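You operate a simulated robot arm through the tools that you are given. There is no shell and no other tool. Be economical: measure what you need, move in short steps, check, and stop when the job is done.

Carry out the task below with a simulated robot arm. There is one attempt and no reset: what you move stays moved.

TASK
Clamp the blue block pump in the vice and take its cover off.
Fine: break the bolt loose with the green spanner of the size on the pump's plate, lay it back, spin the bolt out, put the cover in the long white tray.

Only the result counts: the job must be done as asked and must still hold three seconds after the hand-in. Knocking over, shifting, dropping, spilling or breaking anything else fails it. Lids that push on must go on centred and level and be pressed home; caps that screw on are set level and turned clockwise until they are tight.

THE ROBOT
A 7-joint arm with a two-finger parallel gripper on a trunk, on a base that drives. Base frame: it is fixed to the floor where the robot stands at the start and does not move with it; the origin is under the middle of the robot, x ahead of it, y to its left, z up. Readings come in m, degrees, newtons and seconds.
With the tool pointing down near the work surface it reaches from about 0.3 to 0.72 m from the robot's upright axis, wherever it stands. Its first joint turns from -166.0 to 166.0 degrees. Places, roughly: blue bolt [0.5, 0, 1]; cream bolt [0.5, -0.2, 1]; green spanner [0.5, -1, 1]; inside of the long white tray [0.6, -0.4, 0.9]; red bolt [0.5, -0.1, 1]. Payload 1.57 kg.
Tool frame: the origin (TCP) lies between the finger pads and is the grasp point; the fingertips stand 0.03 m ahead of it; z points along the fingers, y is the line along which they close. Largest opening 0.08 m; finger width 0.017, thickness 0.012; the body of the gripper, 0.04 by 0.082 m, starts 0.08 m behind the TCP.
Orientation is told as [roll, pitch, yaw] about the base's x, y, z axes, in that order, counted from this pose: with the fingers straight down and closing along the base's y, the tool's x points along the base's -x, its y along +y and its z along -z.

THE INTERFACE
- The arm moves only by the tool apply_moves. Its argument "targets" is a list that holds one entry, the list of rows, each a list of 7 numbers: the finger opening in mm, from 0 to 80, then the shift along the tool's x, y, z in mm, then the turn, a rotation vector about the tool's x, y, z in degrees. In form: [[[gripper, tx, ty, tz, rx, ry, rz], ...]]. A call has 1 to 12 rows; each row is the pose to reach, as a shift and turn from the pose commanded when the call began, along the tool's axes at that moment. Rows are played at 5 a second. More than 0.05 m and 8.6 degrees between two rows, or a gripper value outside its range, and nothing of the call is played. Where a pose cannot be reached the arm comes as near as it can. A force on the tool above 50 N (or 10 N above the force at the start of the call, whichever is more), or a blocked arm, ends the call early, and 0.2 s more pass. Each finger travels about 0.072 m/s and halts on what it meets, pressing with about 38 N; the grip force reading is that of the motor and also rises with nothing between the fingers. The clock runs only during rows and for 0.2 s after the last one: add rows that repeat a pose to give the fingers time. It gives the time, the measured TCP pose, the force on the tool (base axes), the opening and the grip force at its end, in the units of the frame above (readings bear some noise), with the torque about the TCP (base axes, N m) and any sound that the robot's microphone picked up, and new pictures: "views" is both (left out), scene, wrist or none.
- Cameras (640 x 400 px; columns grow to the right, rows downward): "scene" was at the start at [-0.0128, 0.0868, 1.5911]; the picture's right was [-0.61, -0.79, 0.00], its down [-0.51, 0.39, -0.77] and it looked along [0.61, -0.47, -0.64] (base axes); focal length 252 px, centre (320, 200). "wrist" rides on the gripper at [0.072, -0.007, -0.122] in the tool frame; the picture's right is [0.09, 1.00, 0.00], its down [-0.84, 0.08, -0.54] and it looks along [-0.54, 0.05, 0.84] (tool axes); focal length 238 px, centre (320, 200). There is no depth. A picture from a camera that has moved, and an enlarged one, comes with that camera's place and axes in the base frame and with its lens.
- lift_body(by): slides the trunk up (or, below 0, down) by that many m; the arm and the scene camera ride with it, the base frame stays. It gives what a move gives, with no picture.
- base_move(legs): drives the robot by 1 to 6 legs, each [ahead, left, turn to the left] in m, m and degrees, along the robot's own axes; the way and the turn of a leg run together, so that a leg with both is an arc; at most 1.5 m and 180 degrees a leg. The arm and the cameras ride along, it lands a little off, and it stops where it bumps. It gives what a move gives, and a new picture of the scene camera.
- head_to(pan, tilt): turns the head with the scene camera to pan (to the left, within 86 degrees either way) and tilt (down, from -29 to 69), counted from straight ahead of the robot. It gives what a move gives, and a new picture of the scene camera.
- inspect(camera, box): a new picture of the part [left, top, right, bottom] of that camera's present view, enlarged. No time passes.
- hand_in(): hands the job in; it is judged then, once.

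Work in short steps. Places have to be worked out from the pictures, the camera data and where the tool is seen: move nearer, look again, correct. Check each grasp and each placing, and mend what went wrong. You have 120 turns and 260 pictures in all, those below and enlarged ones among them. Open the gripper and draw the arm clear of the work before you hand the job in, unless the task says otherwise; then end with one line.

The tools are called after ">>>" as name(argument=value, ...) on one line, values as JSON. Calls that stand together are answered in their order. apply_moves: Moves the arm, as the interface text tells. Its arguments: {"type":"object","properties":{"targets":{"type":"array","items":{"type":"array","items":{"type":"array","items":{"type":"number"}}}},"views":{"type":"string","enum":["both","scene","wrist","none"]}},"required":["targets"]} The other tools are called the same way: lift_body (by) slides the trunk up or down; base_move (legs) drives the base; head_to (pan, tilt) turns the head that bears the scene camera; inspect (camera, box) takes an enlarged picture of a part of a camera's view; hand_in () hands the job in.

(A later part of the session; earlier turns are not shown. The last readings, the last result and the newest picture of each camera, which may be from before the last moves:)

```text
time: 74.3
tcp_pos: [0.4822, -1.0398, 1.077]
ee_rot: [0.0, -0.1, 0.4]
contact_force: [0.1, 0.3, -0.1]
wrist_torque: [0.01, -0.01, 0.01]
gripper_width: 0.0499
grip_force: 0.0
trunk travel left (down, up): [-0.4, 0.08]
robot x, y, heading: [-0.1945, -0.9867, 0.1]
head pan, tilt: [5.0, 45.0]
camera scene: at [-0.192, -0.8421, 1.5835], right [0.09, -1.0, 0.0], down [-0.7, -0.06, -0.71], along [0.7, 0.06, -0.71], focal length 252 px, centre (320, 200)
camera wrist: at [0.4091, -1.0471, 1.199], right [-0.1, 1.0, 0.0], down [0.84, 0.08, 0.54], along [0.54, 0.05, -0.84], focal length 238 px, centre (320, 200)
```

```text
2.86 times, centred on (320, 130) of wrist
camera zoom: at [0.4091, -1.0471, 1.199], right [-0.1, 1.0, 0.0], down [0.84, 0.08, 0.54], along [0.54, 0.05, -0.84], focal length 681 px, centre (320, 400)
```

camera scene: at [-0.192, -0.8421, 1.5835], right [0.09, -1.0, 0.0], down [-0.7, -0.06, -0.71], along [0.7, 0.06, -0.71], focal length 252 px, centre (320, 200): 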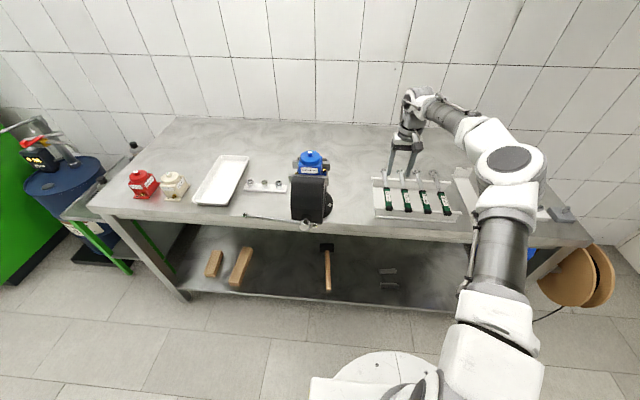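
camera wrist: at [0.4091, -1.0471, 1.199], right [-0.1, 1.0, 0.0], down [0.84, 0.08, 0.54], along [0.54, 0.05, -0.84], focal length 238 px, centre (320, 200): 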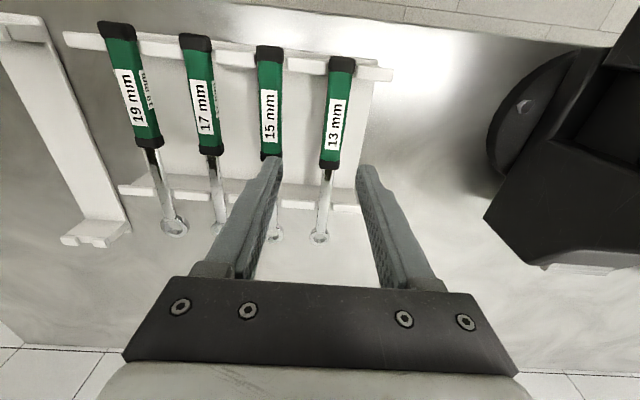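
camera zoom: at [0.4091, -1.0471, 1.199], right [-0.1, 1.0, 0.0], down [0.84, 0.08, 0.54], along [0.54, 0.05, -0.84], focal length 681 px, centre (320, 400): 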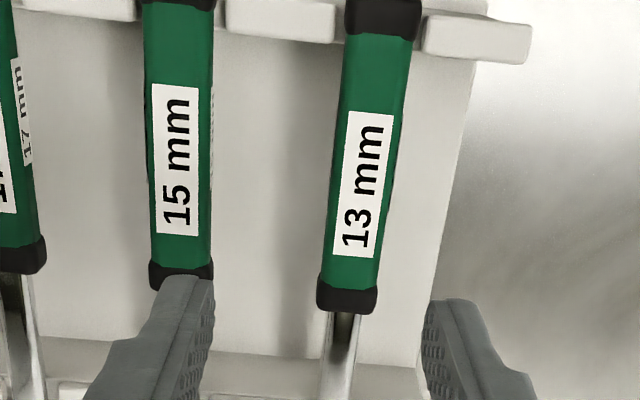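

Handle centre ≈(0.475, -1.026). I correct and descend around it.

>>> apply_moves(targets=[[[50, 7, 13.5, 30, 0, 0, 0], [50, 7, 13.5, 65, 0, 0, 0], [50, 7, 13.5, 95, 0, 0, 0], [50, 7, 13.5, 115, 0, 0, 0], [50, 7, 13.5, 125, 0, 0, 0], [50, 7, 13.5, 125, 0, 0, 0]]], views="wrist")

>>> inspect(camera="scene", box=[360, 140, 450, 230])

```text
time: 75.7
tcp_pos: [0.4761, -1.0256, 0.9512]
ee_rot: [-0.1, -0.1, 0.4]
contact_force: [0.9, 0.8, 0.3]
wrist_torque: [-0.02, -0.03, -0.02]
gripper_width: 0.0498
grip_force: 0.1
trunk travel left (down, up): [-0.4, 0.08]
robot x, y, heading: [-0.1915, -0.9878, 0.3]
head pan, tilt: [5.0, 45.0]
camera wrist: at [0.404, -1.0335, 1.0737], right [-0.1, 1.0, 0.0], down [0.84, 0.08, 0.54], along [0.54, 0.05, -0.84], focal length 238 px, centre (320, 200)
```

wrist: 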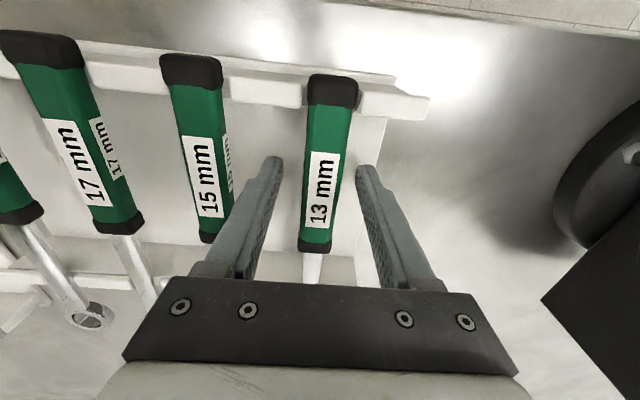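

```text
4.44 times, centred on (405, 185) of scene
camera zoom: at [-0.1919, -0.8421, 1.5835], right [0.09, -1.0, 0.0], down [-0.7, -0.06, -0.71], along [0.7, 0.06, -0.71], focal length 1121 px, centre (-58, 267)
```

zoom: 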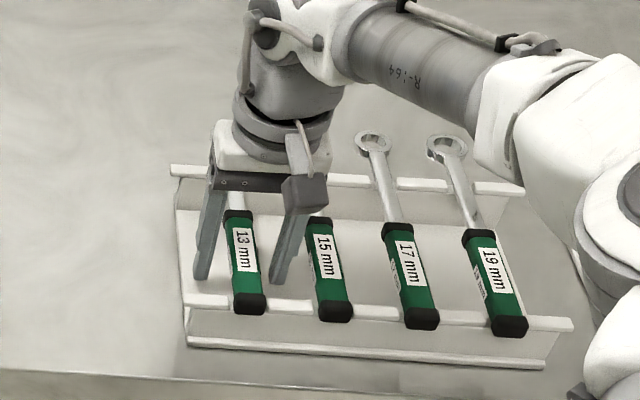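

Straddled. Lower 10 mm more and close.

>>> apply_moves(targets=[[[50, 0, 0, 5, 0, 0, 0], [50, 0, 0, 10, 0, 0, 0], [36, 0, 0, 10, 0, 0, 0], [22, 0, 0, 10, 0, 0, 0], [15, 0, 0, 10, 0, 0, 0], [15, 0, 0, 10, 0, 0, 0], [15, 0, 0, 10, 0, 0, 0]]], views="wrist")

```text
time: 77.3
tcp_pos: [0.4763, -1.0258, 0.9419]
ee_rot: [0.0, -0.1, 0.4]
contact_force: [-0.6, 0.8, 0.1]
wrist_torque: [0.04, -0.07, 0.04]
gripper_width: 0.0217
grip_force: 34.5
trunk travel left (down, up): [-0.4, 0.08]
robot x, y, heading: [-0.1918, -0.9879, 0.1]
head pan, tilt: [5.0, 45.0]
camera wrist: at [0.4038, -1.0338, 1.0649], right [-0.1, 1.0, 0.0], down [0.84, 0.08, 0.54], along [0.54, 0.05, -0.84], focal length 238 px, centre (320, 200)
```

wrist: 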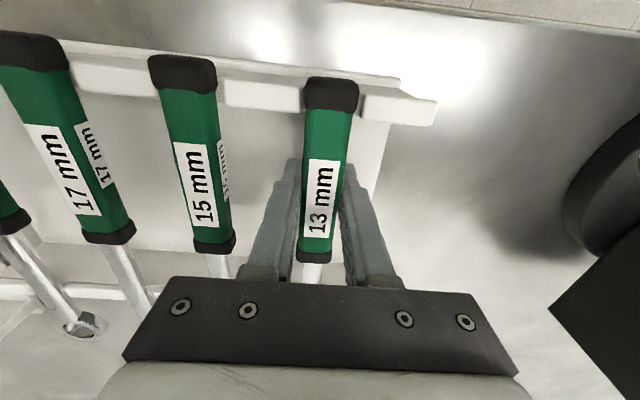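

Gripped (21.7 mm). Rack pose noted: TCP (0.4763, -1.0258, 0.9419). Lift.

>>> apply_moves(targets=[[[15, 0, 0, -10, 0, 0, 0], [15, 0, 0, -30, 0, 0, 0], [15, 0, 0, -70, 0, 0, 0], [15, 0, 0, -115, 0, 0, 0], [15, 0, 0, -160, 0, 0, 0], [15, 0, 0, -205, 0, 0, 0], [15, 0, 0, -250, 0, 0, 0], [15, 0, 0, -285, 0, 0, 0], [15, 0, 0, -285, 0, 0, 0]]])

>>> inspect(camera="scene", box=[360, 80, 460, 230])

```text
time: 79.3
tcp_pos: [0.4765, -1.0251, 1.2285]
ee_rot: [0.0, 0.0, 0.3]
contact_force: [-0.4, -1.0, -1.1]
wrist_torque: [-0.01, 0.05, 0.03]
gripper_width: 0.0213
grip_force: 34.8
trunk travel left (down, up): [-0.4, 0.08]
robot x, y, heading: [-0.1913, -0.9872, 0.0]
head pan, tilt: [5.0, 45.0]
camera scene: at [-0.1919, -0.8421, 1.5835], right [0.09, -1.0, 0.0], down [-0.7, -0.06, -0.71], along [0.7, 0.06, -0.71], focal length 252 px, centre (320, 200)
camera wrist: at [0.4045, -1.0324, 1.3515], right [-0.1, 1.0, 0.0], down [0.84, 0.08, 0.54], along [0.54, 0.05, -0.84], focal length 238 px, centre (320, 200)
```

scene: 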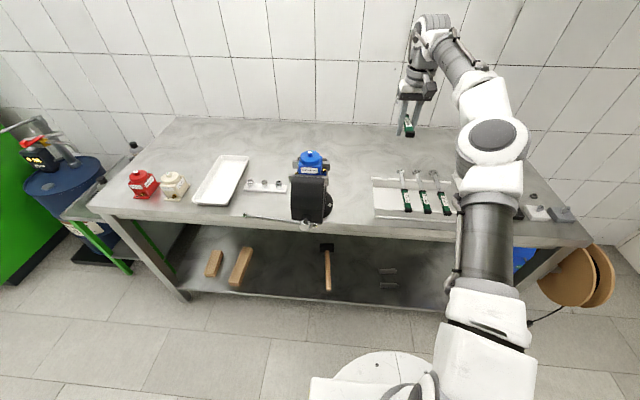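
wrist: 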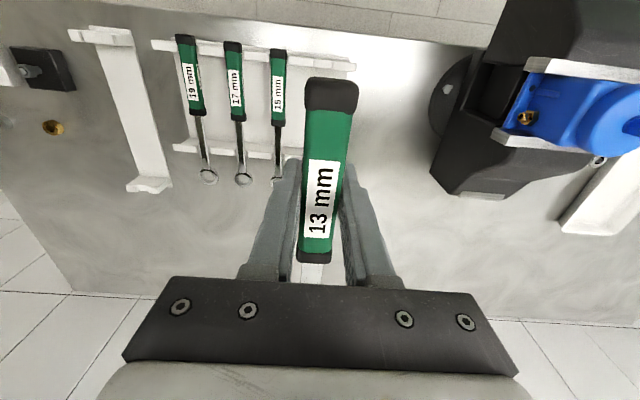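

```text
2.67 times, centred on (410, 155) of scene
camera zoom: at [-0.1919, -0.8421, 1.5835], right [0.09, -1.0, 0.0], down [-0.7, -0.06, -0.71], along [0.7, 0.06, -0.71], focal length 672 px, centre (80, 320)
```

zoom: 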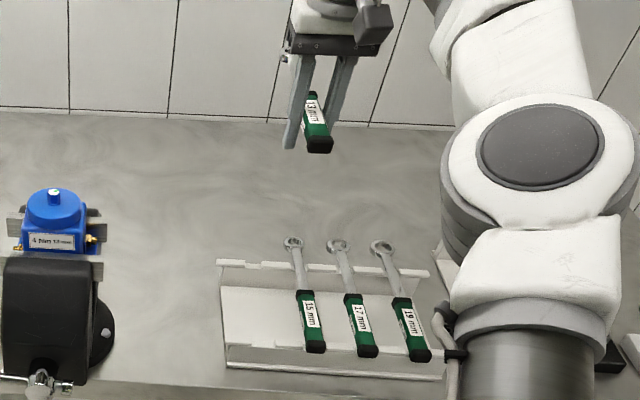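

Spanner lifted level. I'll approach with the handle pointing right (-y) so the scene camera sees bolt and ring: drive a little forward/left, then yaw the tool +90°.

>>> base_move(legs=[[0.07, 0.09, 0]])

>>> apply_moves(targets=[[[15, 8, 0, -2, 0, 0, -8.2], [15, 16, 0, -4, 0, 0, -16.4], [15, 24, 0, -6, 0, 0, -24.6], [15, 32, 0, -8, 0, 0, -32.8], [15, 40, 0, -10, 0, 0, -41], [15, 48, 0, -10, 0, 0, -49.2], [15, 56, 0, -10, 0, 0, -57.4], [15, 64, 0, -10, 0, 0, -65.6], [15, 72, 0, -10, 0, 0, -73.8], [15, 80, 0, -10, 0, 0, -82], [15, 90, 0, -10, 0, 0, -90], [15, 90, 0, -10, 0, 0, -90]]])

>>> inspect(camera="scene", box=[270, 100, 430, 220])

```text
time: 80.6
tcp_pos: [0.5453, -0.934, 1.2279]
ee_rot: [-0.1, -0.1, 0.4]
contact_force: [0.4, 0.2, -2.5]
wrist_torque: [0.0, 0.03, 0.01]
gripper_width: 0.0215
grip_force: 34.9
trunk travel left (down, up): [-0.4, 0.08]
robot x, y, heading: [-0.1208, -0.8959, 0.3]
head pan, tilt: [5.0, 45.0]
camera scene: at [-0.1233, -0.7516, 1.5835], right [0.09, -1.0, 0.0], down [-0.7, -0.06, -0.71], along [0.7, 0.06, -0.71], focal length 252 px, centre (320, 200)
```

scene: 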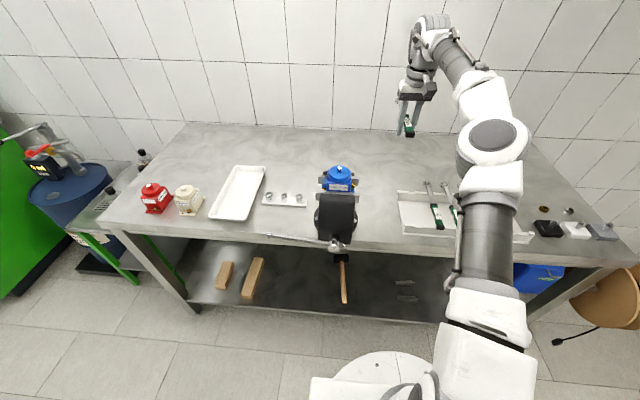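

```text
time: 83.2
tcp_pos: [0.2015, -0.764, 1.1914]
ee_rot: [0.1, 0.0, 90.4]
contact_force: [0.5, 0.1, -1.4]
wrist_torque: [-0.1, 0.01, 0.01]
gripper_width: 0.0214
grip_force: 35.1
out of reach, approached as far as the arm can: row 2, 3, 4, 5, 6, 7, 8, 9, 10, 11, 12
trunk travel left (down, up): [-0.4, 0.08]
robot x, y, heading: [-0.1228, -0.8989, 0.3]
head pan, tilt: [5.0, 45.0]
camera scene: at [-0.1236, -0.7517, 1.5835], right [0.09, -1.0, 0.0], down [-0.7, -0.06, -0.71], along [0.7, 0.06, -0.71], focal length 252 px, centre (320, 200)
camera wrist: at [0.209, -0.8364, 1.3145], right [-1.0, -0.1, 0.0], down [-0.08, 0.84, 0.54], along [-0.05, 0.54, -0.84], focal length 238 px, centre (320, 200)
```

scene: 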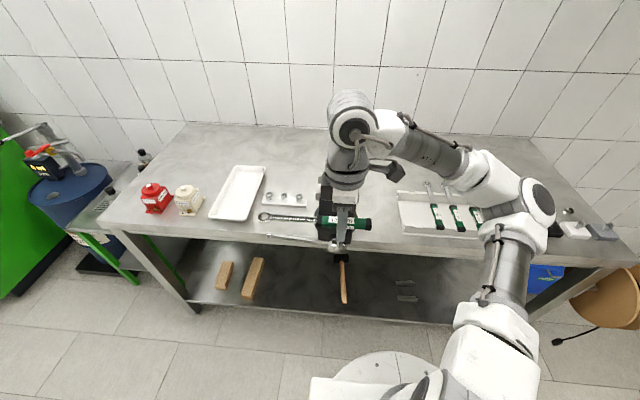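
wrist: 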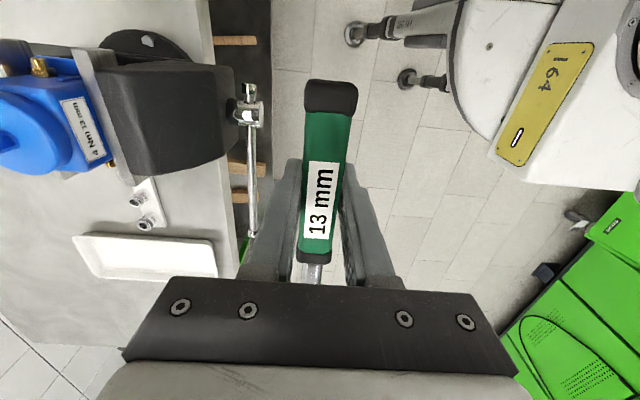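

```text
3.33 times, centred on (350, 160) of scene
camera zoom: at [-0.1236, -0.7517, 1.5835], right [0.09, -1.0, 0.0], down [-0.7, -0.06, -0.71], along [0.7, 0.06, -0.71], focal length 840 px, centre (220, 333)
```

zoom: 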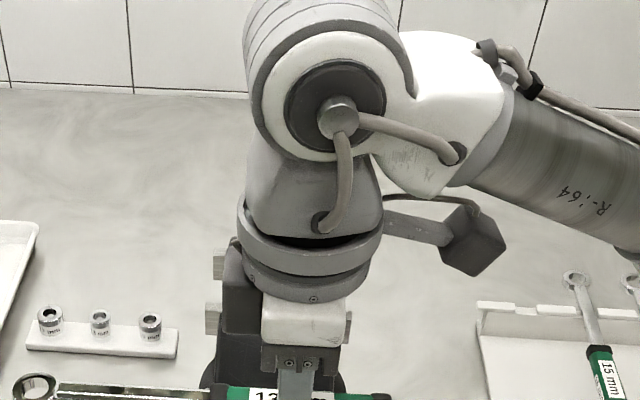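

The rotation went out of reach and the arm folded inward; nothing seems touched. I check with a null move and inspect pump and vice.

>>> apply_moves(targets=[[[15, 0, 0, -5, 0, 0, 0]]], views="none")

>>> inspect(camera="wrist", box=[0, 0, 280, 240])

```text
time: 83.6
tcp_pos: [0.2022, -0.7642, 1.1973]
ee_rot: [0.1, 0.1, 90.3]
contact_force: [-0.1, -0.1, -1.3]
wrist_torque: [-0.03, 0.0, 0.01]
gripper_width: 0.0216
grip_force: 34.2
trunk travel left (down, up): [-0.4, 0.08]
robot x, y, heading: [-0.125, -0.9001, 0.2]
head pan, tilt: [5.0, 45.0]
```

```text
1.67 times, centred on (140, 120) of wrist
camera zoom: at [0.2087, -0.8358, 1.3205], right [-1.0, -0.1, 0.0], down [-0.08, 0.84, 0.54], along [-0.05, 0.54, -0.84], focal length 397 px, centre (620, 333)
```

zoom: 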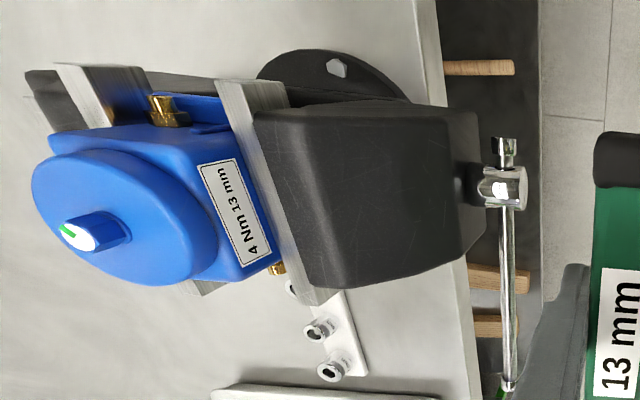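

All fine. From here I try moving up and over to the right of the pump with this orientation, in cautious steps.

>>> apply_moves(targets=[[[15, 0, 0, -30, 0, 0, 0], [15, 0, 0, -60, 0, 0, 0], [15, 40, 0, -70, 0, 0, 0], [15, 80, 0, -70, 0, 0, 0], [15, 120, 0, -70, 0, 0, 0], [15, 160, 0, -70, 0, 0, 0], [15, 160, -30, -70, 0, 0, 0], [15, 160, -60, -70, 0, 0, 0]]], views="scene")

```text
time: 85.4
tcp_pos: [0.1456, -0.8301, 1.2407]
ee_rot: [0.0, 0.0, 90.3]
contact_force: [-1.0, 0.7, -1.2]
wrist_torque: [-0.07, 0.03, 0.0]
gripper_width: 0.0217
grip_force: 34.6
out of reach, approached as far as the arm can: row 1, 2, 3, 4, 5, 6, 7, 8
trunk travel left (down, up): [-0.4, 0.08]
robot x, y, heading: [-0.1234, -0.9002, 0.0]
head pan, tilt: [5.0, 45.0]
camera scene: at [-0.1239, -0.752, 1.5836], right [0.09, -1.0, 0.0], down [-0.7, -0.06, -0.71], along [0.7, 0.06, -0.71], focal length 252 px, centre (320, 200)
```

scene: 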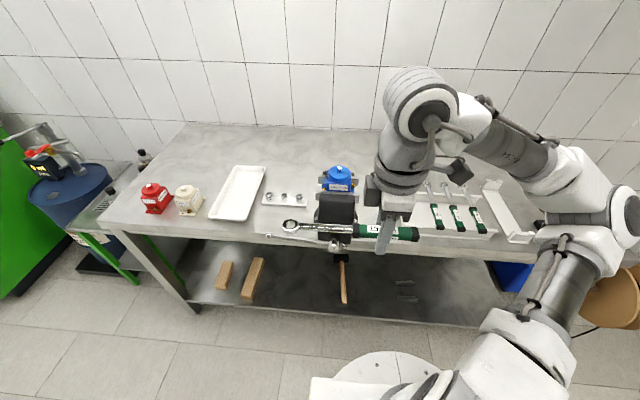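

The arm is at a joint limit in that direction, so I'll use the opposite side: spanner handle toward the robot/left (yaw ≈ -40°), swinging toward yaw 0+. I unwind the yaw first, staying above everything.

>>> apply_moves(targets=[[[15, -10, -15, -3, 0, 0, 8.2], [15, -20, -30, -6, 0, 0, 16.4], [15, -30, -45, -8, 0, 0, 24.6], [15, -42, -60, -10, 0, 0, 32.8], [15, -54, -75, -10, 0, 0, 41], [15, -66, -90, -10, 0, 0, 49.2], [15, -78, -100, -10, 0, 0, 57.4], [15, -90, -110, -10, 0, 0, 65.6], [15, -100, -120, -10, 0, 0, 73.8], [15, -110, -128, -10, 0, 0, 82], [15, -120, -132, -10, 0, 0, 90], [15, -130, -135, -10, 0, 0, 98]]], views="scene")

```text
time: 88.0
tcp_pos: [0.2778, -0.698, 1.2487]
ee_rot: [0.0, 0.1, -7.7]
contact_force: [0.8, 0.5, -1.2]
wrist_torque: [-0.02, 0.04, 0.01]
gripper_width: 0.0215
grip_force: 34.9
trunk travel left (down, up): [-0.4, 0.08]
robot x, y, heading: [-0.1218, -0.8997, 0.1]
head pan, tilt: [5.0, 45.0]
camera scene: at [-0.1236, -0.7517, 1.5835], right [0.09, -1.0, 0.0], down [-0.7, -0.06, -0.71], along [0.7, 0.06, -0.71], focal length 252 px, centre (320, 200)
```

scene: 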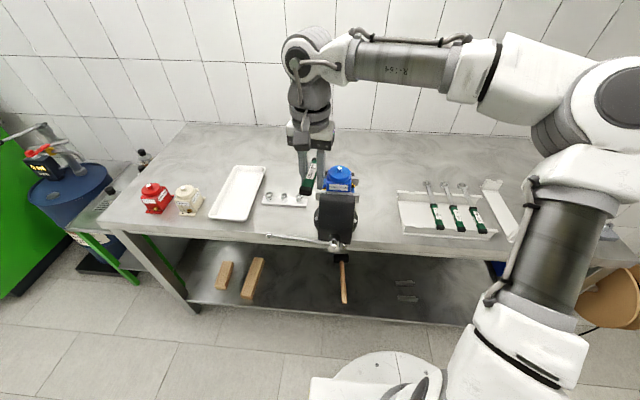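

>>> inspect(camera="scene", box=[322, 158, 358, 192])

>>> inspect(camera="wrist", box=[0, 0, 640, 400])

```text
11.76 times, centred on (340, 175) of scene
camera zoom: at [-0.1236, -0.7517, 1.5835], right [0.09, -1.0, 0.0], down [-0.7, -0.06, -0.71], along [0.7, 0.06, -0.71], focal length 2966 px, centre (85, 494)
```

zoom: 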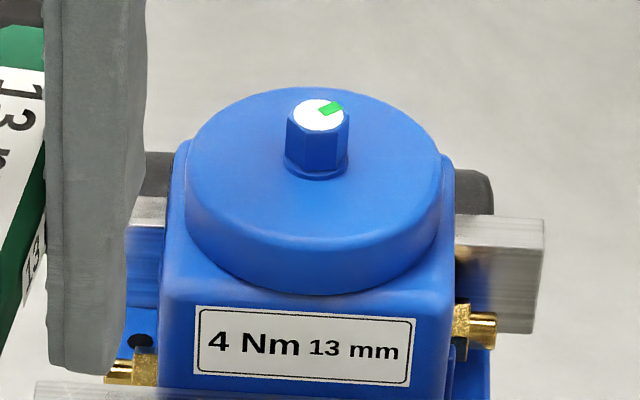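

```text
1.00 times, centred on (320, 200) of wrist (not enlarged: the box is as wide or as high as the picture)
camera zoom: at [0.2059, -0.6953, 1.3712], right [0.04, 1.0, 0.0], down [0.84, -0.04, 0.54], along [0.54, -0.02, -0.84], focal length 238 px, centre (320, 200)
```

zoom: 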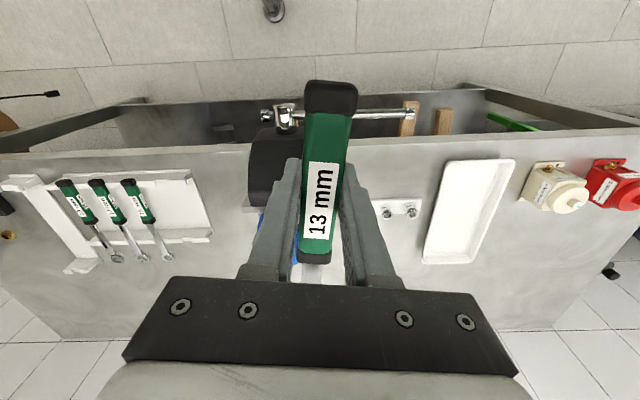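

>>> inspect(camera="scene", box=[418, 174, 470, 204])

>>> inspect(camera="wrist", box=[90, 230, 160, 275])

```text
12.31 times, centred on (444, 189) of scene
camera zoom: at [-0.1236, -0.7517, 1.5835], right [0.09, -1.0, 0.0], down [-0.7, -0.06, -0.71], along [0.7, 0.06, -0.71], focal length 3103 px, centre (-1206, 335)
```

zoom: 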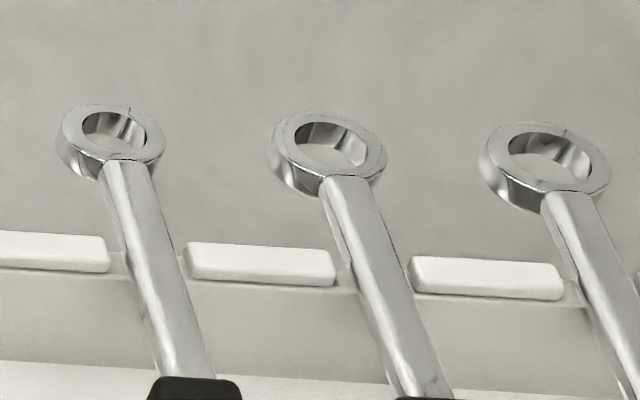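

```text
8.89 times, centred on (125, 252) of wrist
camera zoom: at [0.2059, -0.6953, 1.3712], right [0.04, 1.0, 0.0], down [0.84, -0.04, 0.54], along [0.54, -0.02, -0.84], focal length 2119 px, centre (2053, -267)
```

zoom: 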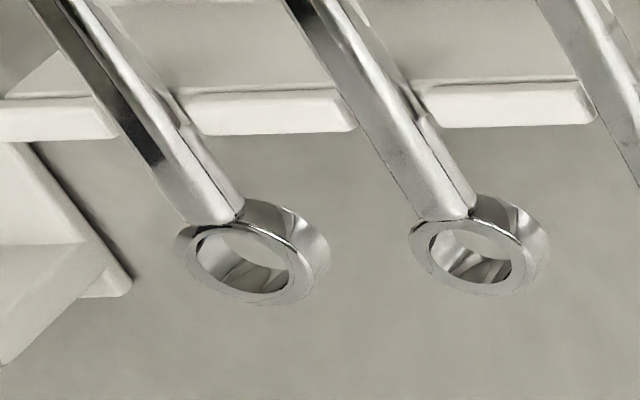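

The ring holes look hexagonal with a flat across the axis, so yaw -60° should align with the bolt (flats facing ±x). I rotate to -60° and bring the ring above the bolt at ≈(0.435, -0.757).

>>> apply_moves(targets=[[[15, -9, 14, 0, 0, 0, 7.5], [15, -18, 28, 0, 0, 0, 15], [15, -27, 42, 0, 0, 0, 22.5], [15, -36, 56, 0, 0, 0, 30], [15, -45, 70, 0, 0, 0, 37.5], [15, -53, 84, 5, 0, 0, 45], [15, -61, 95.5, 20, 0, 0, 52.3], [15, -61, 95.5, 38, 0, 0, 52.3], [15, -61, 95.5, 38, 0, 0, 52.3]]], views="scene")

>>> inspect(camera="scene", box=[310, 148, 370, 192])

```text
time: 90.0
tcp_pos: [0.3511, -0.6116, 1.2108]
ee_rot: [0.0, 0.0, -59.9]
contact_force: [-0.7, 0.1, -0.5]
wrist_torque: [0.07, 0.02, 0.01]
gripper_width: 0.0217
grip_force: 34.5
trunk travel left (down, up): [-0.4, 0.08]
robot x, y, heading: [-0.1263, -0.8954, 0.3]
head pan, tilt: [5.0, 45.0]
camera scene: at [-0.1235, -0.7518, 1.5835], right [0.09, -1.0, 0.0], down [-0.7, -0.06, -0.71], along [0.7, 0.06, -0.71], focal length 252 px, centre (320, 200)
```

scene: 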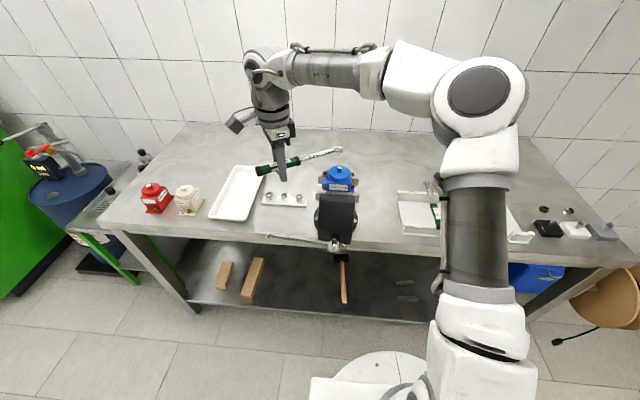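

```text
9.09 times, centred on (340, 170) of scene
camera zoom: at [-0.1235, -0.7518, 1.5835], right [0.09, -1.0, 0.0], down [-0.7, -0.06, -0.71], along [0.7, 0.06, -0.71], focal length 2292 px, centre (138, 473)
```

zoom: 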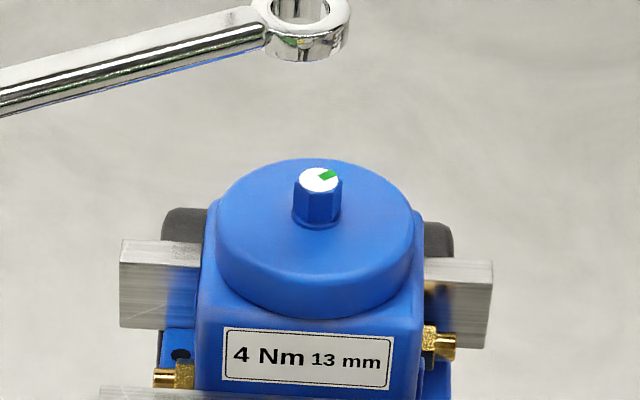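

>>> inspect(camera="scene", box=[318, 138, 362, 182])

```text
9.09 times, centred on (340, 160) of scene
camera zoom: at [-0.1235, -0.7518, 1.5835], right [0.09, -1.0, 0.0], down [-0.7, -0.06, -0.71], along [0.7, 0.06, -0.71], focal length 2292 px, centre (138, 564)
```

zoom: 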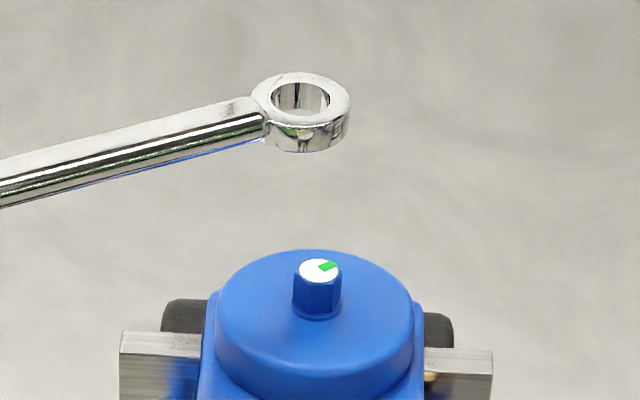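

The ring and bolt are both clearly visible. I lower 33 mm with a 7 mm shift in -y and compare again.

>>> apply_moves(targets=[[[15, -6, -3.5, 12, 0, 0, 0], [15, -6, -3.5, 24, 0, 0, 0], [15, -6, -3.5, 33, 0, 0, 0], [15, -6, -3.5, 33, 0, 0, 0]]], views="none")

>>> inspect(camera="scene", box=[326, 154, 354, 182])

```text
time: 91.0
tcp_pos: [0.351, -0.6177, 1.1774]
ee_rot: [0.0, -0.1, -59.8]
contact_force: [0.0, -0.6, -1.8]
wrist_torque: [0.06, 0.02, 0.03]
gripper_width: 0.0214
grip_force: 34.5
trunk travel left (down, up): [-0.4, 0.08]
robot x, y, heading: [-0.1275, -0.9004, 0.1]
head pan, tilt: [5.0, 45.0]
```

```text
14.29 times, centred on (340, 168) of scene
camera zoom: at [-0.1235, -0.7517, 1.5835], right [0.09, -1.0, 0.0], down [-0.7, -0.06, -0.71], along [0.7, 0.06, -0.71], focal length 3602 px, centre (34, 657)
```

zoom: 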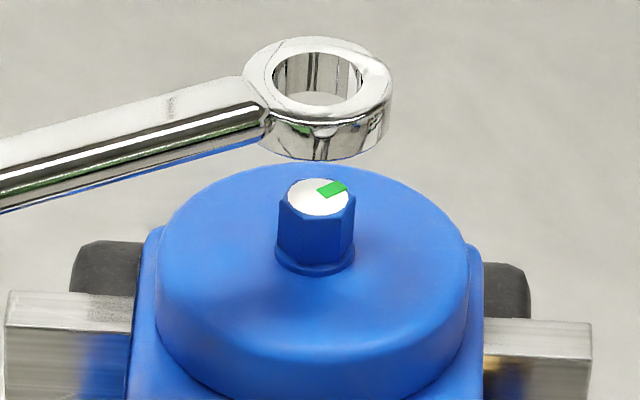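

Laterally aligned well now. Depth along the view line is ambiguous, so I descend in small steps watching force and pixels.

>>> apply_moves(targets=[[[15, 0, 0, 4, 0, 0, 0], [15, 0, 0, 8, 0, 0, 0], [15, 0, 0, 12, 0, 0, 0], [15, 0, 0, 12, 0, 0, 0]]], views="none")

>>> inspect(camera="scene", box=[326, 154, 354, 182])

```text
time: 92.0
tcp_pos: [0.3522, -0.6182, 1.1642]
ee_rot: [0.0, -0.1, -59.9]
contact_force: [0.5, 0.1, -1.8]
wrist_torque: [0.03, 0.03, 0.0]
gripper_width: 0.0217
grip_force: 34.9
trunk travel left (down, up): [-0.4, 0.08]
robot x, y, heading: [-0.1231, -0.8983, 0.1]
head pan, tilt: [5.0, 45.0]
```

```text
14.29 times, centred on (340, 168) of scene
camera zoom: at [-0.1235, -0.7517, 1.5835], right [0.09, -1.0, 0.0], down [-0.7, -0.06, -0.71], along [0.7, 0.06, -0.71], focal length 3602 px, centre (34, 657)
```

zoom: 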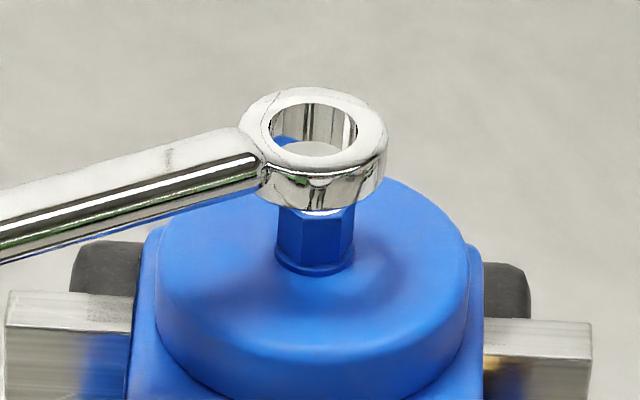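

>>> apply_moves(targets=[[[15, 0, 0, 2, 0, 0, 0], [15, 0, 0, 4, 0, 0, 0], [15, 0, 0, 5, 0, 0, 0], [15, 0, 0, 5, 0, 0, 0]]], views="none")

>>> inspect(camera="scene", box=[326, 154, 354, 182])

```text
time: 93.0
tcp_pos: [0.3513, -0.6183, 1.1587]
ee_rot: [0.1, 0.0, -59.9]
contact_force: [-0.6, 0.3, -1.6]
wrist_torque: [0.03, 0.01, 0.0]
gripper_width: 0.0215
grip_force: 35.0
trunk travel left (down, up): [-0.4, 0.08]
robot x, y, heading: [-0.1268, -0.8982, 0.1]
head pan, tilt: [5.0, 45.0]
```

```text
14.29 times, centred on (340, 168) of scene
camera zoom: at [-0.1235, -0.7517, 1.5835], right [0.09, -1.0, 0.0], down [-0.7, -0.06, -0.71], along [0.7, 0.06, -0.71], focal length 3602 px, centre (34, 657)
```

zoom: 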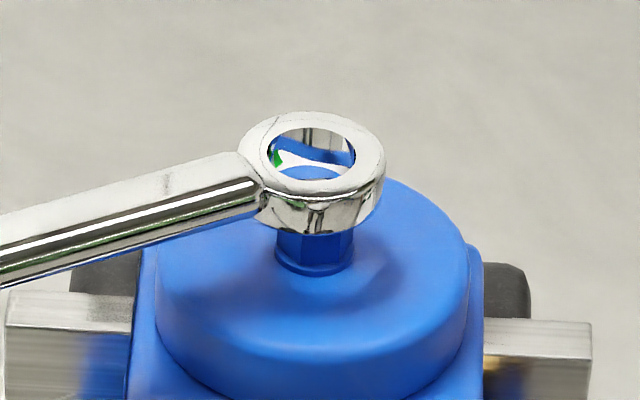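

>>> apply_moves(targets=[[[15, -1, -0.5, 1, 0, 0, 0], [15, -1, -0.5, 2, 0, 0, 0], [15, -1, -0.5, 3, 0, 0, 0], [15, -1, -0.5, 3, 0, 0, 0]]], views="none")

>>> inspect(camera="scene", box=[326, 154, 354, 182])

```text
time: 94.0
tcp_pos: [0.351, -0.6194, 1.1571]
ee_rot: [0.0, 0.0, -59.9]
contact_force: [-0.6, 0.3, -1.1]
wrist_torque: [0.07, 0.04, 0.01]
gripper_width: 0.0215
grip_force: 34.9
trunk travel left (down, up): [-0.4, 0.08]
robot x, y, heading: [-0.1245, -0.8981, 0.4]
head pan, tilt: [5.0, 45.0]
```

```text
14.29 times, centred on (340, 168) of scene
camera zoom: at [-0.1235, -0.7517, 1.5835], right [0.09, -1.0, 0.0], down [-0.7, -0.06, -0.71], along [0.7, 0.06, -0.71], focal length 3602 px, centre (34, 657)
```

zoom: 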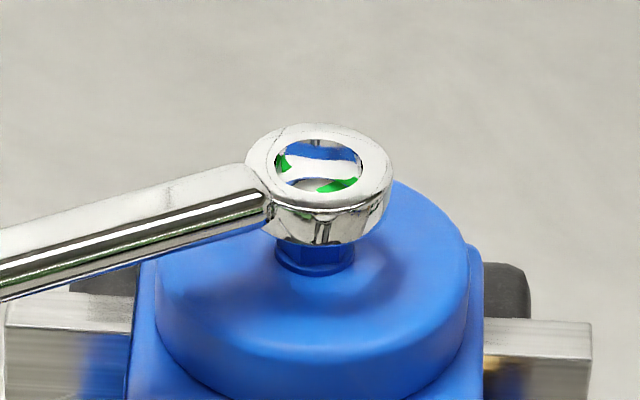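

>>> apply_moves(targets=[[[15, 0, 0, 1.5, 0, 0, 0], [15, 0, 0, 3, 0, 0, 0], [15, 0, 0, 3, 0, 0, 0]]], views="none")

>>> inspect(camera="scene", box=[326, 154, 354, 182])

```text
time: 94.8
tcp_pos: [0.3518, -0.6194, 1.1547]
ee_rot: [0.1, -0.1, -60.0]
contact_force: [-0.6, -0.4, 1.2]
wrist_torque: [-0.43, -0.22, -0.02]
gripper_width: 0.0215
grip_force: 35.3
trunk travel left (down, up): [-0.4, 0.08]
robot x, y, heading: [-0.1235, -0.8933, 0.4]
head pan, tilt: [5.0, 45.0]
```

```text
14.29 times, centred on (340, 168) of scene
camera zoom: at [-0.1238, -0.7519, 1.5836], right [0.09, -1.0, 0.0], down [-0.7, -0.06, -0.71], along [0.7, 0.06, -0.71], focal length 3602 px, centre (34, 657)
```

zoom: 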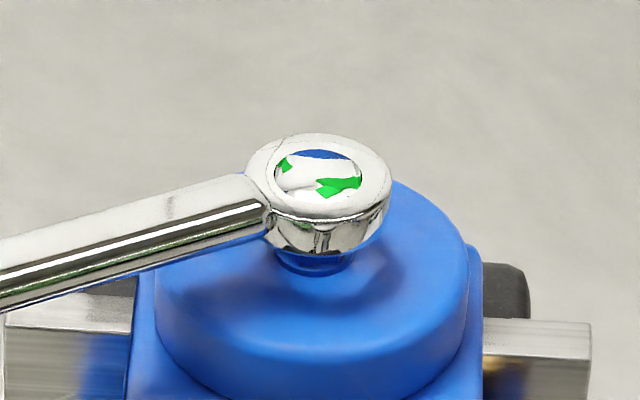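

>>> apply_moves(targets=[[[15, 0, 0, 1, 0, 0, 0], [15, 0, 0, 2, 0, 0, 0], [15, 0, 0, 2, 0, 0, 0]]], views="none")

>>> inspect(camera="scene", box=[326, 154, 354, 182])

```text
time: 95.6
tcp_pos: [0.3516, -0.6188, 1.1525]
ee_rot: [0.0, -0.2, -59.9]
contact_force: [0.5, -2.5, 6.9]
wrist_torque: [-0.98, -0.62, -0.04]
gripper_width: 0.0214
grip_force: 34.8
trunk travel left (down, up): [-0.4, 0.08]
robot x, y, heading: [-0.1266, -0.8957, -0.1]
head pan, tilt: [5.0, 45.0]
```

```text
14.29 times, centred on (340, 168) of scene
camera zoom: at [-0.124, -0.7522, 1.5836], right [0.09, -1.0, 0.0], down [-0.7, -0.06, -0.71], along [0.7, 0.06, -0.71], focal length 3602 px, centre (34, 657)
```

zoom: 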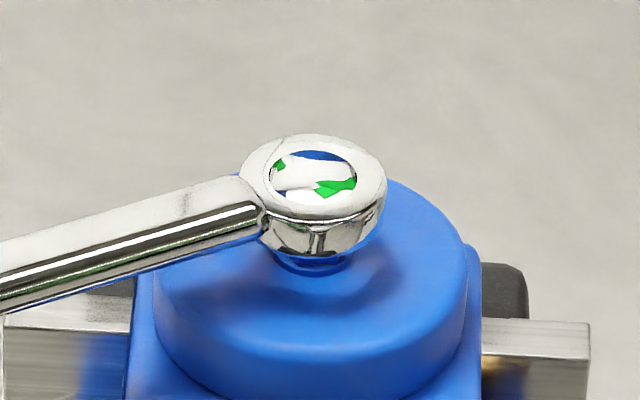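

It rests on the bolt head: ring centre is ≈2.5 mm short in x. I lift slightly, shift +x 2.5 mm, and lower again.

>>> apply_moves(targets=[[[15, 0, 0, -3, 0, 0, 0], [15, -1.7, 1.9, -3, 0, 0, 0], [15, -1.7, 1.9, -1, 0, 0, 0], [15, -1.7, 1.9, 0, 0, 0, 0], [15, -1.7, 1.9, 1, 0, 0, 0], [15, -1.7, 1.9, 1, 0, 0, 0]]], views="none")

>>> inspect(camera="scene", box=[326, 154, 354, 182])

```text
time: 97.0
tcp_pos: [0.3537, -0.6198, 1.1515]
ee_rot: [0.1, -0.2, -60.0]
contact_force: [0.3, -0.3, 7.3]
wrist_torque: [-1.02, -0.65, 0.04]
gripper_width: 0.0216
grip_force: 34.4
trunk travel left (down, up): [-0.4, 0.08]
robot x, y, heading: [-0.1206, -0.8955, 0.1]
head pan, tilt: [5.0, 45.0]
```

```text
14.29 times, centred on (340, 168) of scene
camera zoom: at [-0.1241, -0.7519, 1.5837], right [0.09, -1.0, 0.0], down [-0.7, -0.06, -0.71], along [0.7, 0.06, -0.71], focal length 3602 px, centre (34, 657)
```

zoom: 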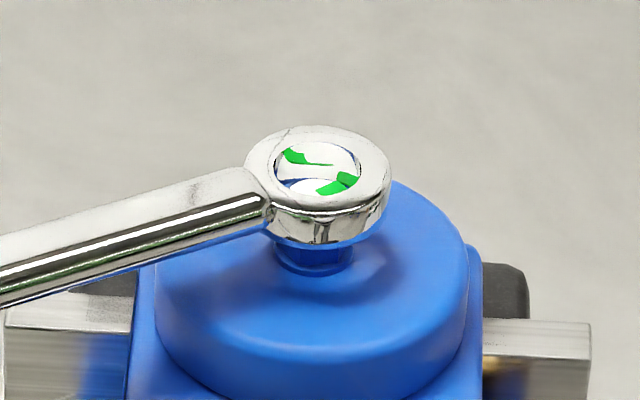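

>>> inspect(camera="scene", box=[334, 161, 346, 173])

```text
16.00 times, centred on (340, 167) of scene
camera zoom: at [-0.1241, -0.7519, 1.5837], right [0.09, -1.0, 0.0], down [-0.7, -0.06, -0.71], along [0.7, 0.06, -0.71], focal length 4034 px, centre (0, 728)
```

zoom: 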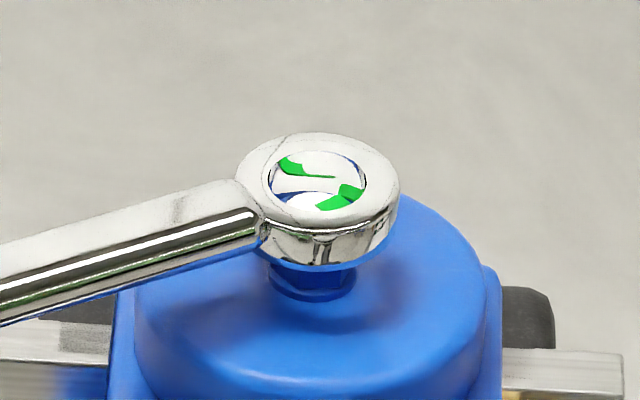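

The hole's corner seems to lie on the handle axis, i.e. 30° off the bolt's hex at this yaw. I lift 5 mm, swing the handle 30° about the bolt to yaw -30°, and look again.

>>> apply_moves(targets=[[[15, 0, 0, -5, 0, 0, 0], [15, -1.9, -20.3, -5, 0, 0, -7.5], [15, -6, -41, -5, 0, 0, -15], [15, -12.8, -61.2, -5, 0, 0, -22.5], [15, -22.2, -80.2, -5, 0, 0, -30], [15, -22.2, -80.2, -5, 0, 0, -30]]], views="scene")

>>> inspect(camera="scene", box=[326, 154, 354, 182])

```text
time: 98.4
tcp_pos: [0.296, -0.679, 1.1551]
ee_rot: [0.0, 0.1, -29.8]
contact_force: [0.9, 0.9, -1.7]
wrist_torque: [-0.01, 0.02, -0.02]
gripper_width: 0.0214
grip_force: 34.7
trunk travel left (down, up): [-0.4, 0.08]
robot x, y, heading: [-0.1259, -0.896, 0.6]
head pan, tilt: [5.0, 45.0]
camera scene: at [-0.1236, -0.7518, 1.5835], right [0.09, -1.0, 0.0], down [-0.7, -0.06, -0.71], along [0.7, 0.06, -0.71], focal length 252 px, centre (320, 200)
```

scene: 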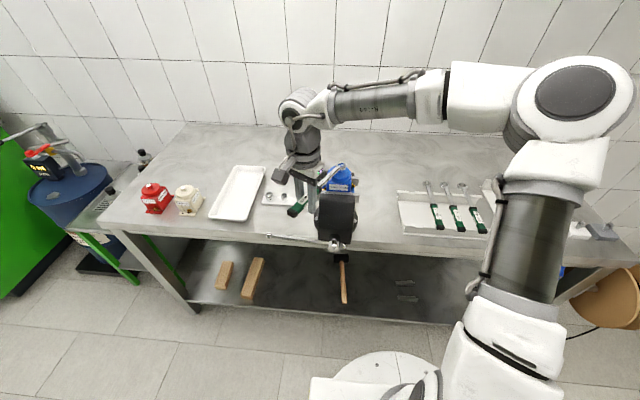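

```text
14.29 times, centred on (340, 168) of scene
camera zoom: at [-0.1236, -0.7518, 1.5835], right [0.09, -1.0, 0.0], down [-0.7, -0.06, -0.71], along [0.7, 0.06, -0.71], focal length 3602 px, centre (34, 657)
```

zoom: 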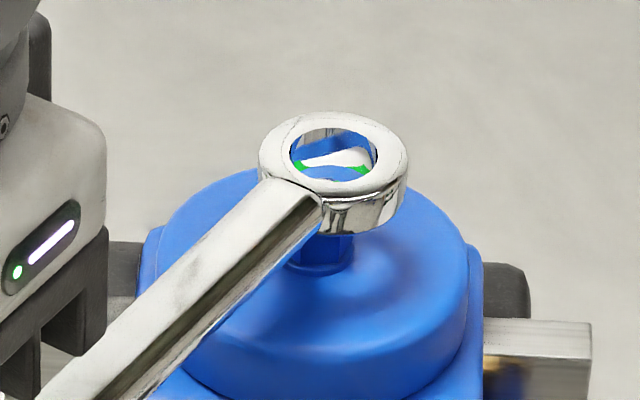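

Ring is 3 mm too far right and ~1 mm short; correct and lower.

>>> apply_moves(targets=[[[15, 0.7, 3.2, 0, 0, 0, 0], [15, 0.7, 3.2, 2, 0, 0, 0], [15, 0.7, 3.2, 4, 0, 0, 0], [15, 0.7, 3.2, 5, 0, 0, 0], [15, 0.7, 3.2, 5, 0, 0, 0]]], views="none")

>>> inspect(camera="scene", box=[326, 154, 354, 182])

```text
time: 99.6
tcp_pos: [0.2966, -0.6753, 1.1501]
ee_rot: [0.0, 0.0, -30.0]
contact_force: [0.1, -1.8, 2.4]
wrist_torque: [-0.29, -0.49, -0.15]
gripper_width: 0.0218
grip_force: 34.8
trunk travel left (down, up): [-0.4, 0.08]
robot x, y, heading: [-0.1243, -0.8981, 0.4]
head pan, tilt: [5.0, 45.0]
```

```text
14.29 times, centred on (340, 168) of scene
camera zoom: at [-0.1238, -0.752, 1.5836], right [0.09, -1.0, 0.0], down [-0.7, -0.06, -0.71], along [0.7, 0.06, -0.71], focal length 3602 px, centre (34, 657)
```

zoom: 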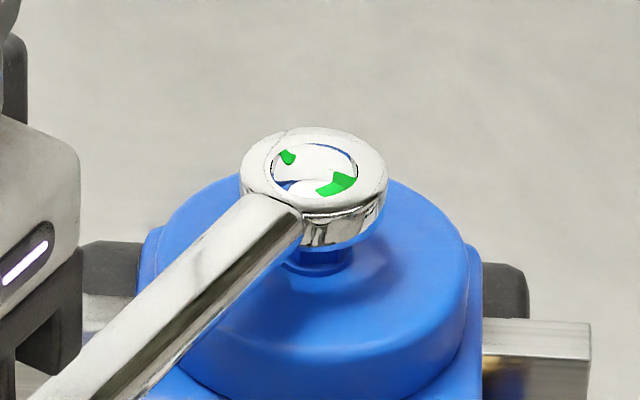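

>>> apply_moves(targets=[[[15, 0, 0, -1.5, 0, 0, 0], [15, -1, -0.3, -1.5, 0, 0, 0], [15, -1, -0.3, 0, 0, 0, 0], [15, -1, -0.3, 1.5, 0, 0, 0], [15, -1, -0.3, 2.5, 0, 0, 0], [15, -1, -0.3, 2.5, 0, 0, 0]]], views="none")

>>> inspect(camera="scene", box=[326, 154, 354, 182])

```text
time: 101.0
tcp_pos: [0.2975, -0.6767, 1.1485]
ee_rot: [0.0, -0.1, -29.9]
contact_force: [-1.6, 1.6, 5.6]
wrist_torque: [-0.54, -1.02, 0.06]
gripper_width: 0.0216
grip_force: 34.6
trunk travel left (down, up): [-0.4, 0.08]
robot x, y, heading: [-0.1249, -0.8977, 0.1]
head pan, tilt: [5.0, 45.0]
```

```text
14.29 times, centred on (340, 168) of scene
camera zoom: at [-0.1243, -0.7518, 1.5836], right [0.09, -1.0, 0.0], down [-0.7, -0.06, -0.71], along [0.7, 0.06, -0.71], focal length 3602 px, centre (34, 657)
```

zoom: 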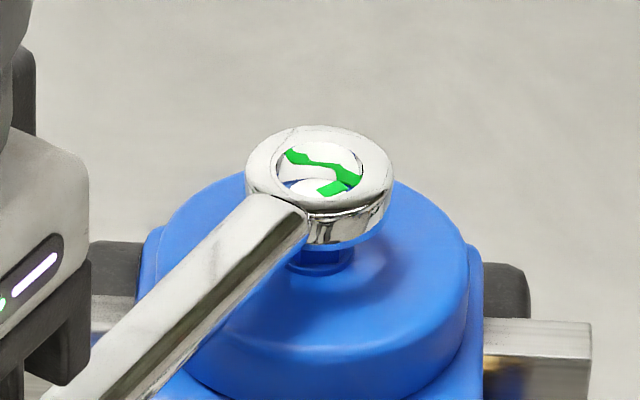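

Centred within ~0.5 mm but not dropping, so I sweep the yaw slowly about the bolt while pressing lightly.

>>> apply_moves(targets=[[[15, -0.2, -8.2, 0.5, 0, 0, -3], [15, -0.9, -16.4, 0.5, 0, 0, -6], [15, -1.9, -24.6, 0.5, 0, 0, -9], [15, -3.4, -32.6, 0.5, 0, 0, -12], [15, -5.3, -40.6, 0.5, 0, 0, -15], [15, -5.3, -40.6, 0.5, 0, 0, -15]]], views="none")

>>> inspect(camera="scene", box=[326, 154, 354, 182])

```text
time: 102.4
tcp_pos: [0.2822, -0.7139, 1.1465]
ee_rot: [-0.2, 0.0, -14.9]
contact_force: [-0.4, -1.3, -1.2]
wrist_torque: [-0.04, -0.1, -0.03]
gripper_width: 0.0215
grip_force: 34.6
trunk travel left (down, up): [-0.4, 0.08]
robot x, y, heading: [-0.1244, -0.8996, 0.2]
head pan, tilt: [5.0, 45.0]
```

```text
14.29 times, centred on (340, 168) of scene
camera zoom: at [-0.1237, -0.7518, 1.5835], right [0.09, -1.0, 0.0], down [-0.7, -0.06, -0.71], along [0.7, 0.06, -0.71], focal length 3602 px, centre (34, 657)
```

zoom: 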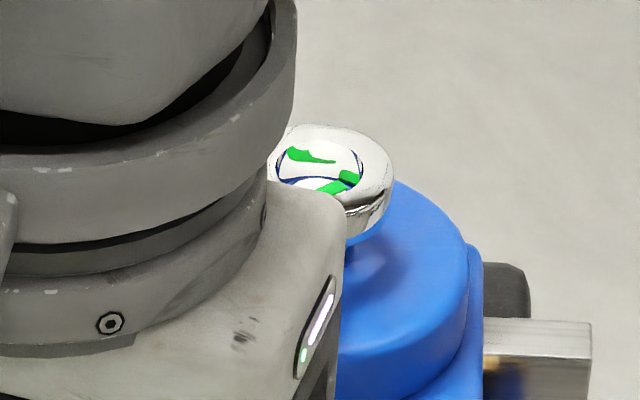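

Contact force vanished — the ring has started to slip over. I press down a few mm more.

>>> apply_moves(targets=[[[15, 0, 0, 1, 0, 0, 0], [15, 0, 0, 2, 0, 0, 0], [15, 0, 0, 3, 0, 0, 0], [15, 0, 0, 3, 0, 0, 0]]], views="none")

>>> inspect(camera="scene", box=[326, 154, 354, 182])

```text
time: 103.4
tcp_pos: [0.2813, -0.7147, 1.1445]
ee_rot: [0.1, 0.0, -15.0]
contact_force: [2.4, -0.2, 5.7]
wrist_torque: [-0.3, -1.13, 0.08]
gripper_width: 0.0214
grip_force: 34.7
trunk travel left (down, up): [-0.4, 0.08]
robot x, y, heading: [-0.1234, -0.8994, 0.1]
head pan, tilt: [5.0, 45.0]
```

```text
14.29 times, centred on (340, 168) of scene
camera zoom: at [-0.1238, -0.7519, 1.5836], right [0.09, -1.0, 0.0], down [-0.7, -0.06, -0.71], along [0.7, 0.06, -0.71], focal length 3602 px, centre (34, 657)
```

zoom: 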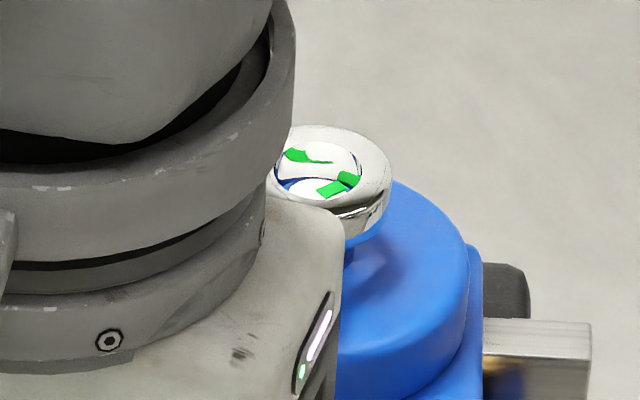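

Still on top of the head. I continue the sweep toward yaw 0 while pressing lightly.

>>> apply_moves(targets=[[[15, -0.2, -8.2, 0, 0, 0, -3], [15, -0.9, -16.4, 0, 0, 0, -6], [15, -1.9, -24.6, 0, 0, 0, -9], [15, -3.4, -32.6, 0, 0, 0, -12], [15, -4.6, -38, 0, 0, 0, -14], [15, -4.6, -38, 0, 0, 0, -14]]], views="none")

>>> inspect(camera="scene", box=[326, 154, 354, 182])

>>> inspect(camera="wrist", box=[200, 60, 440, 290])

```text
time: 104.8
tcp_pos: [0.2764, -0.7529, 1.1452]
ee_rot: [-0.1, -0.1, -0.8]
contact_force: [-0.5, -0.4, -2.3]
wrist_torque: [0.01, 0.07, 0.01]
gripper_width: 0.0215
grip_force: 34.8
trunk travel left (down, up): [-0.4, 0.08]
robot x, y, heading: [-0.1222, -0.8995, -0.1]
head pan, tilt: [5.0, 45.0]
```

```text
14.29 times, centred on (340, 168) of scene
camera zoom: at [-0.1236, -0.7518, 1.5835], right [0.09, -1.0, 0.0], down [-0.7, -0.06, -0.71], along [0.7, 0.06, -0.71], focal length 3602 px, centre (34, 657)
```

zoom: 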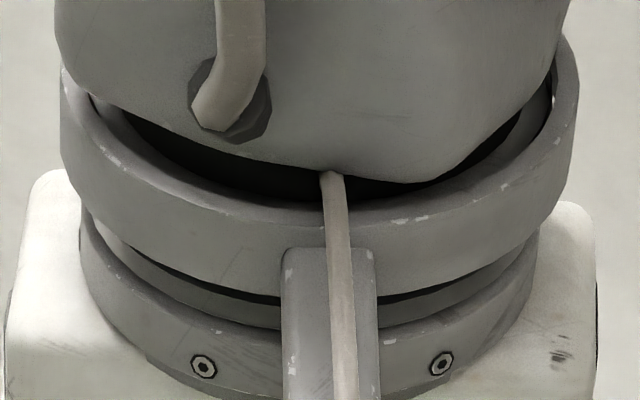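

```text
1.74 times, centred on (320, 175) of wrist
camera zoom: at [0.2045, -0.7589, 1.2679], right [-0.08, 1.0, 0.0], down [0.84, 0.07, 0.54], along [0.54, 0.04, -0.84], focal length 414 px, centre (320, 244)
```

zoom: 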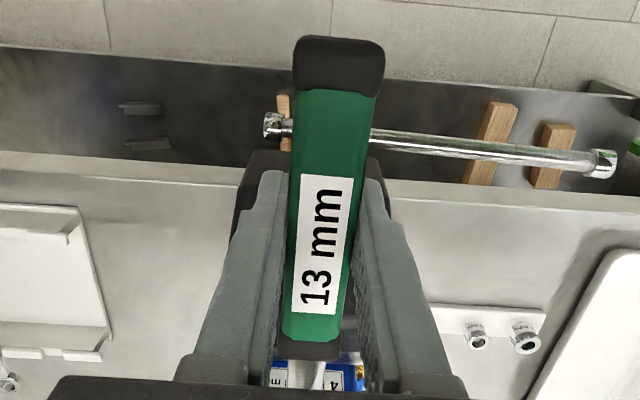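

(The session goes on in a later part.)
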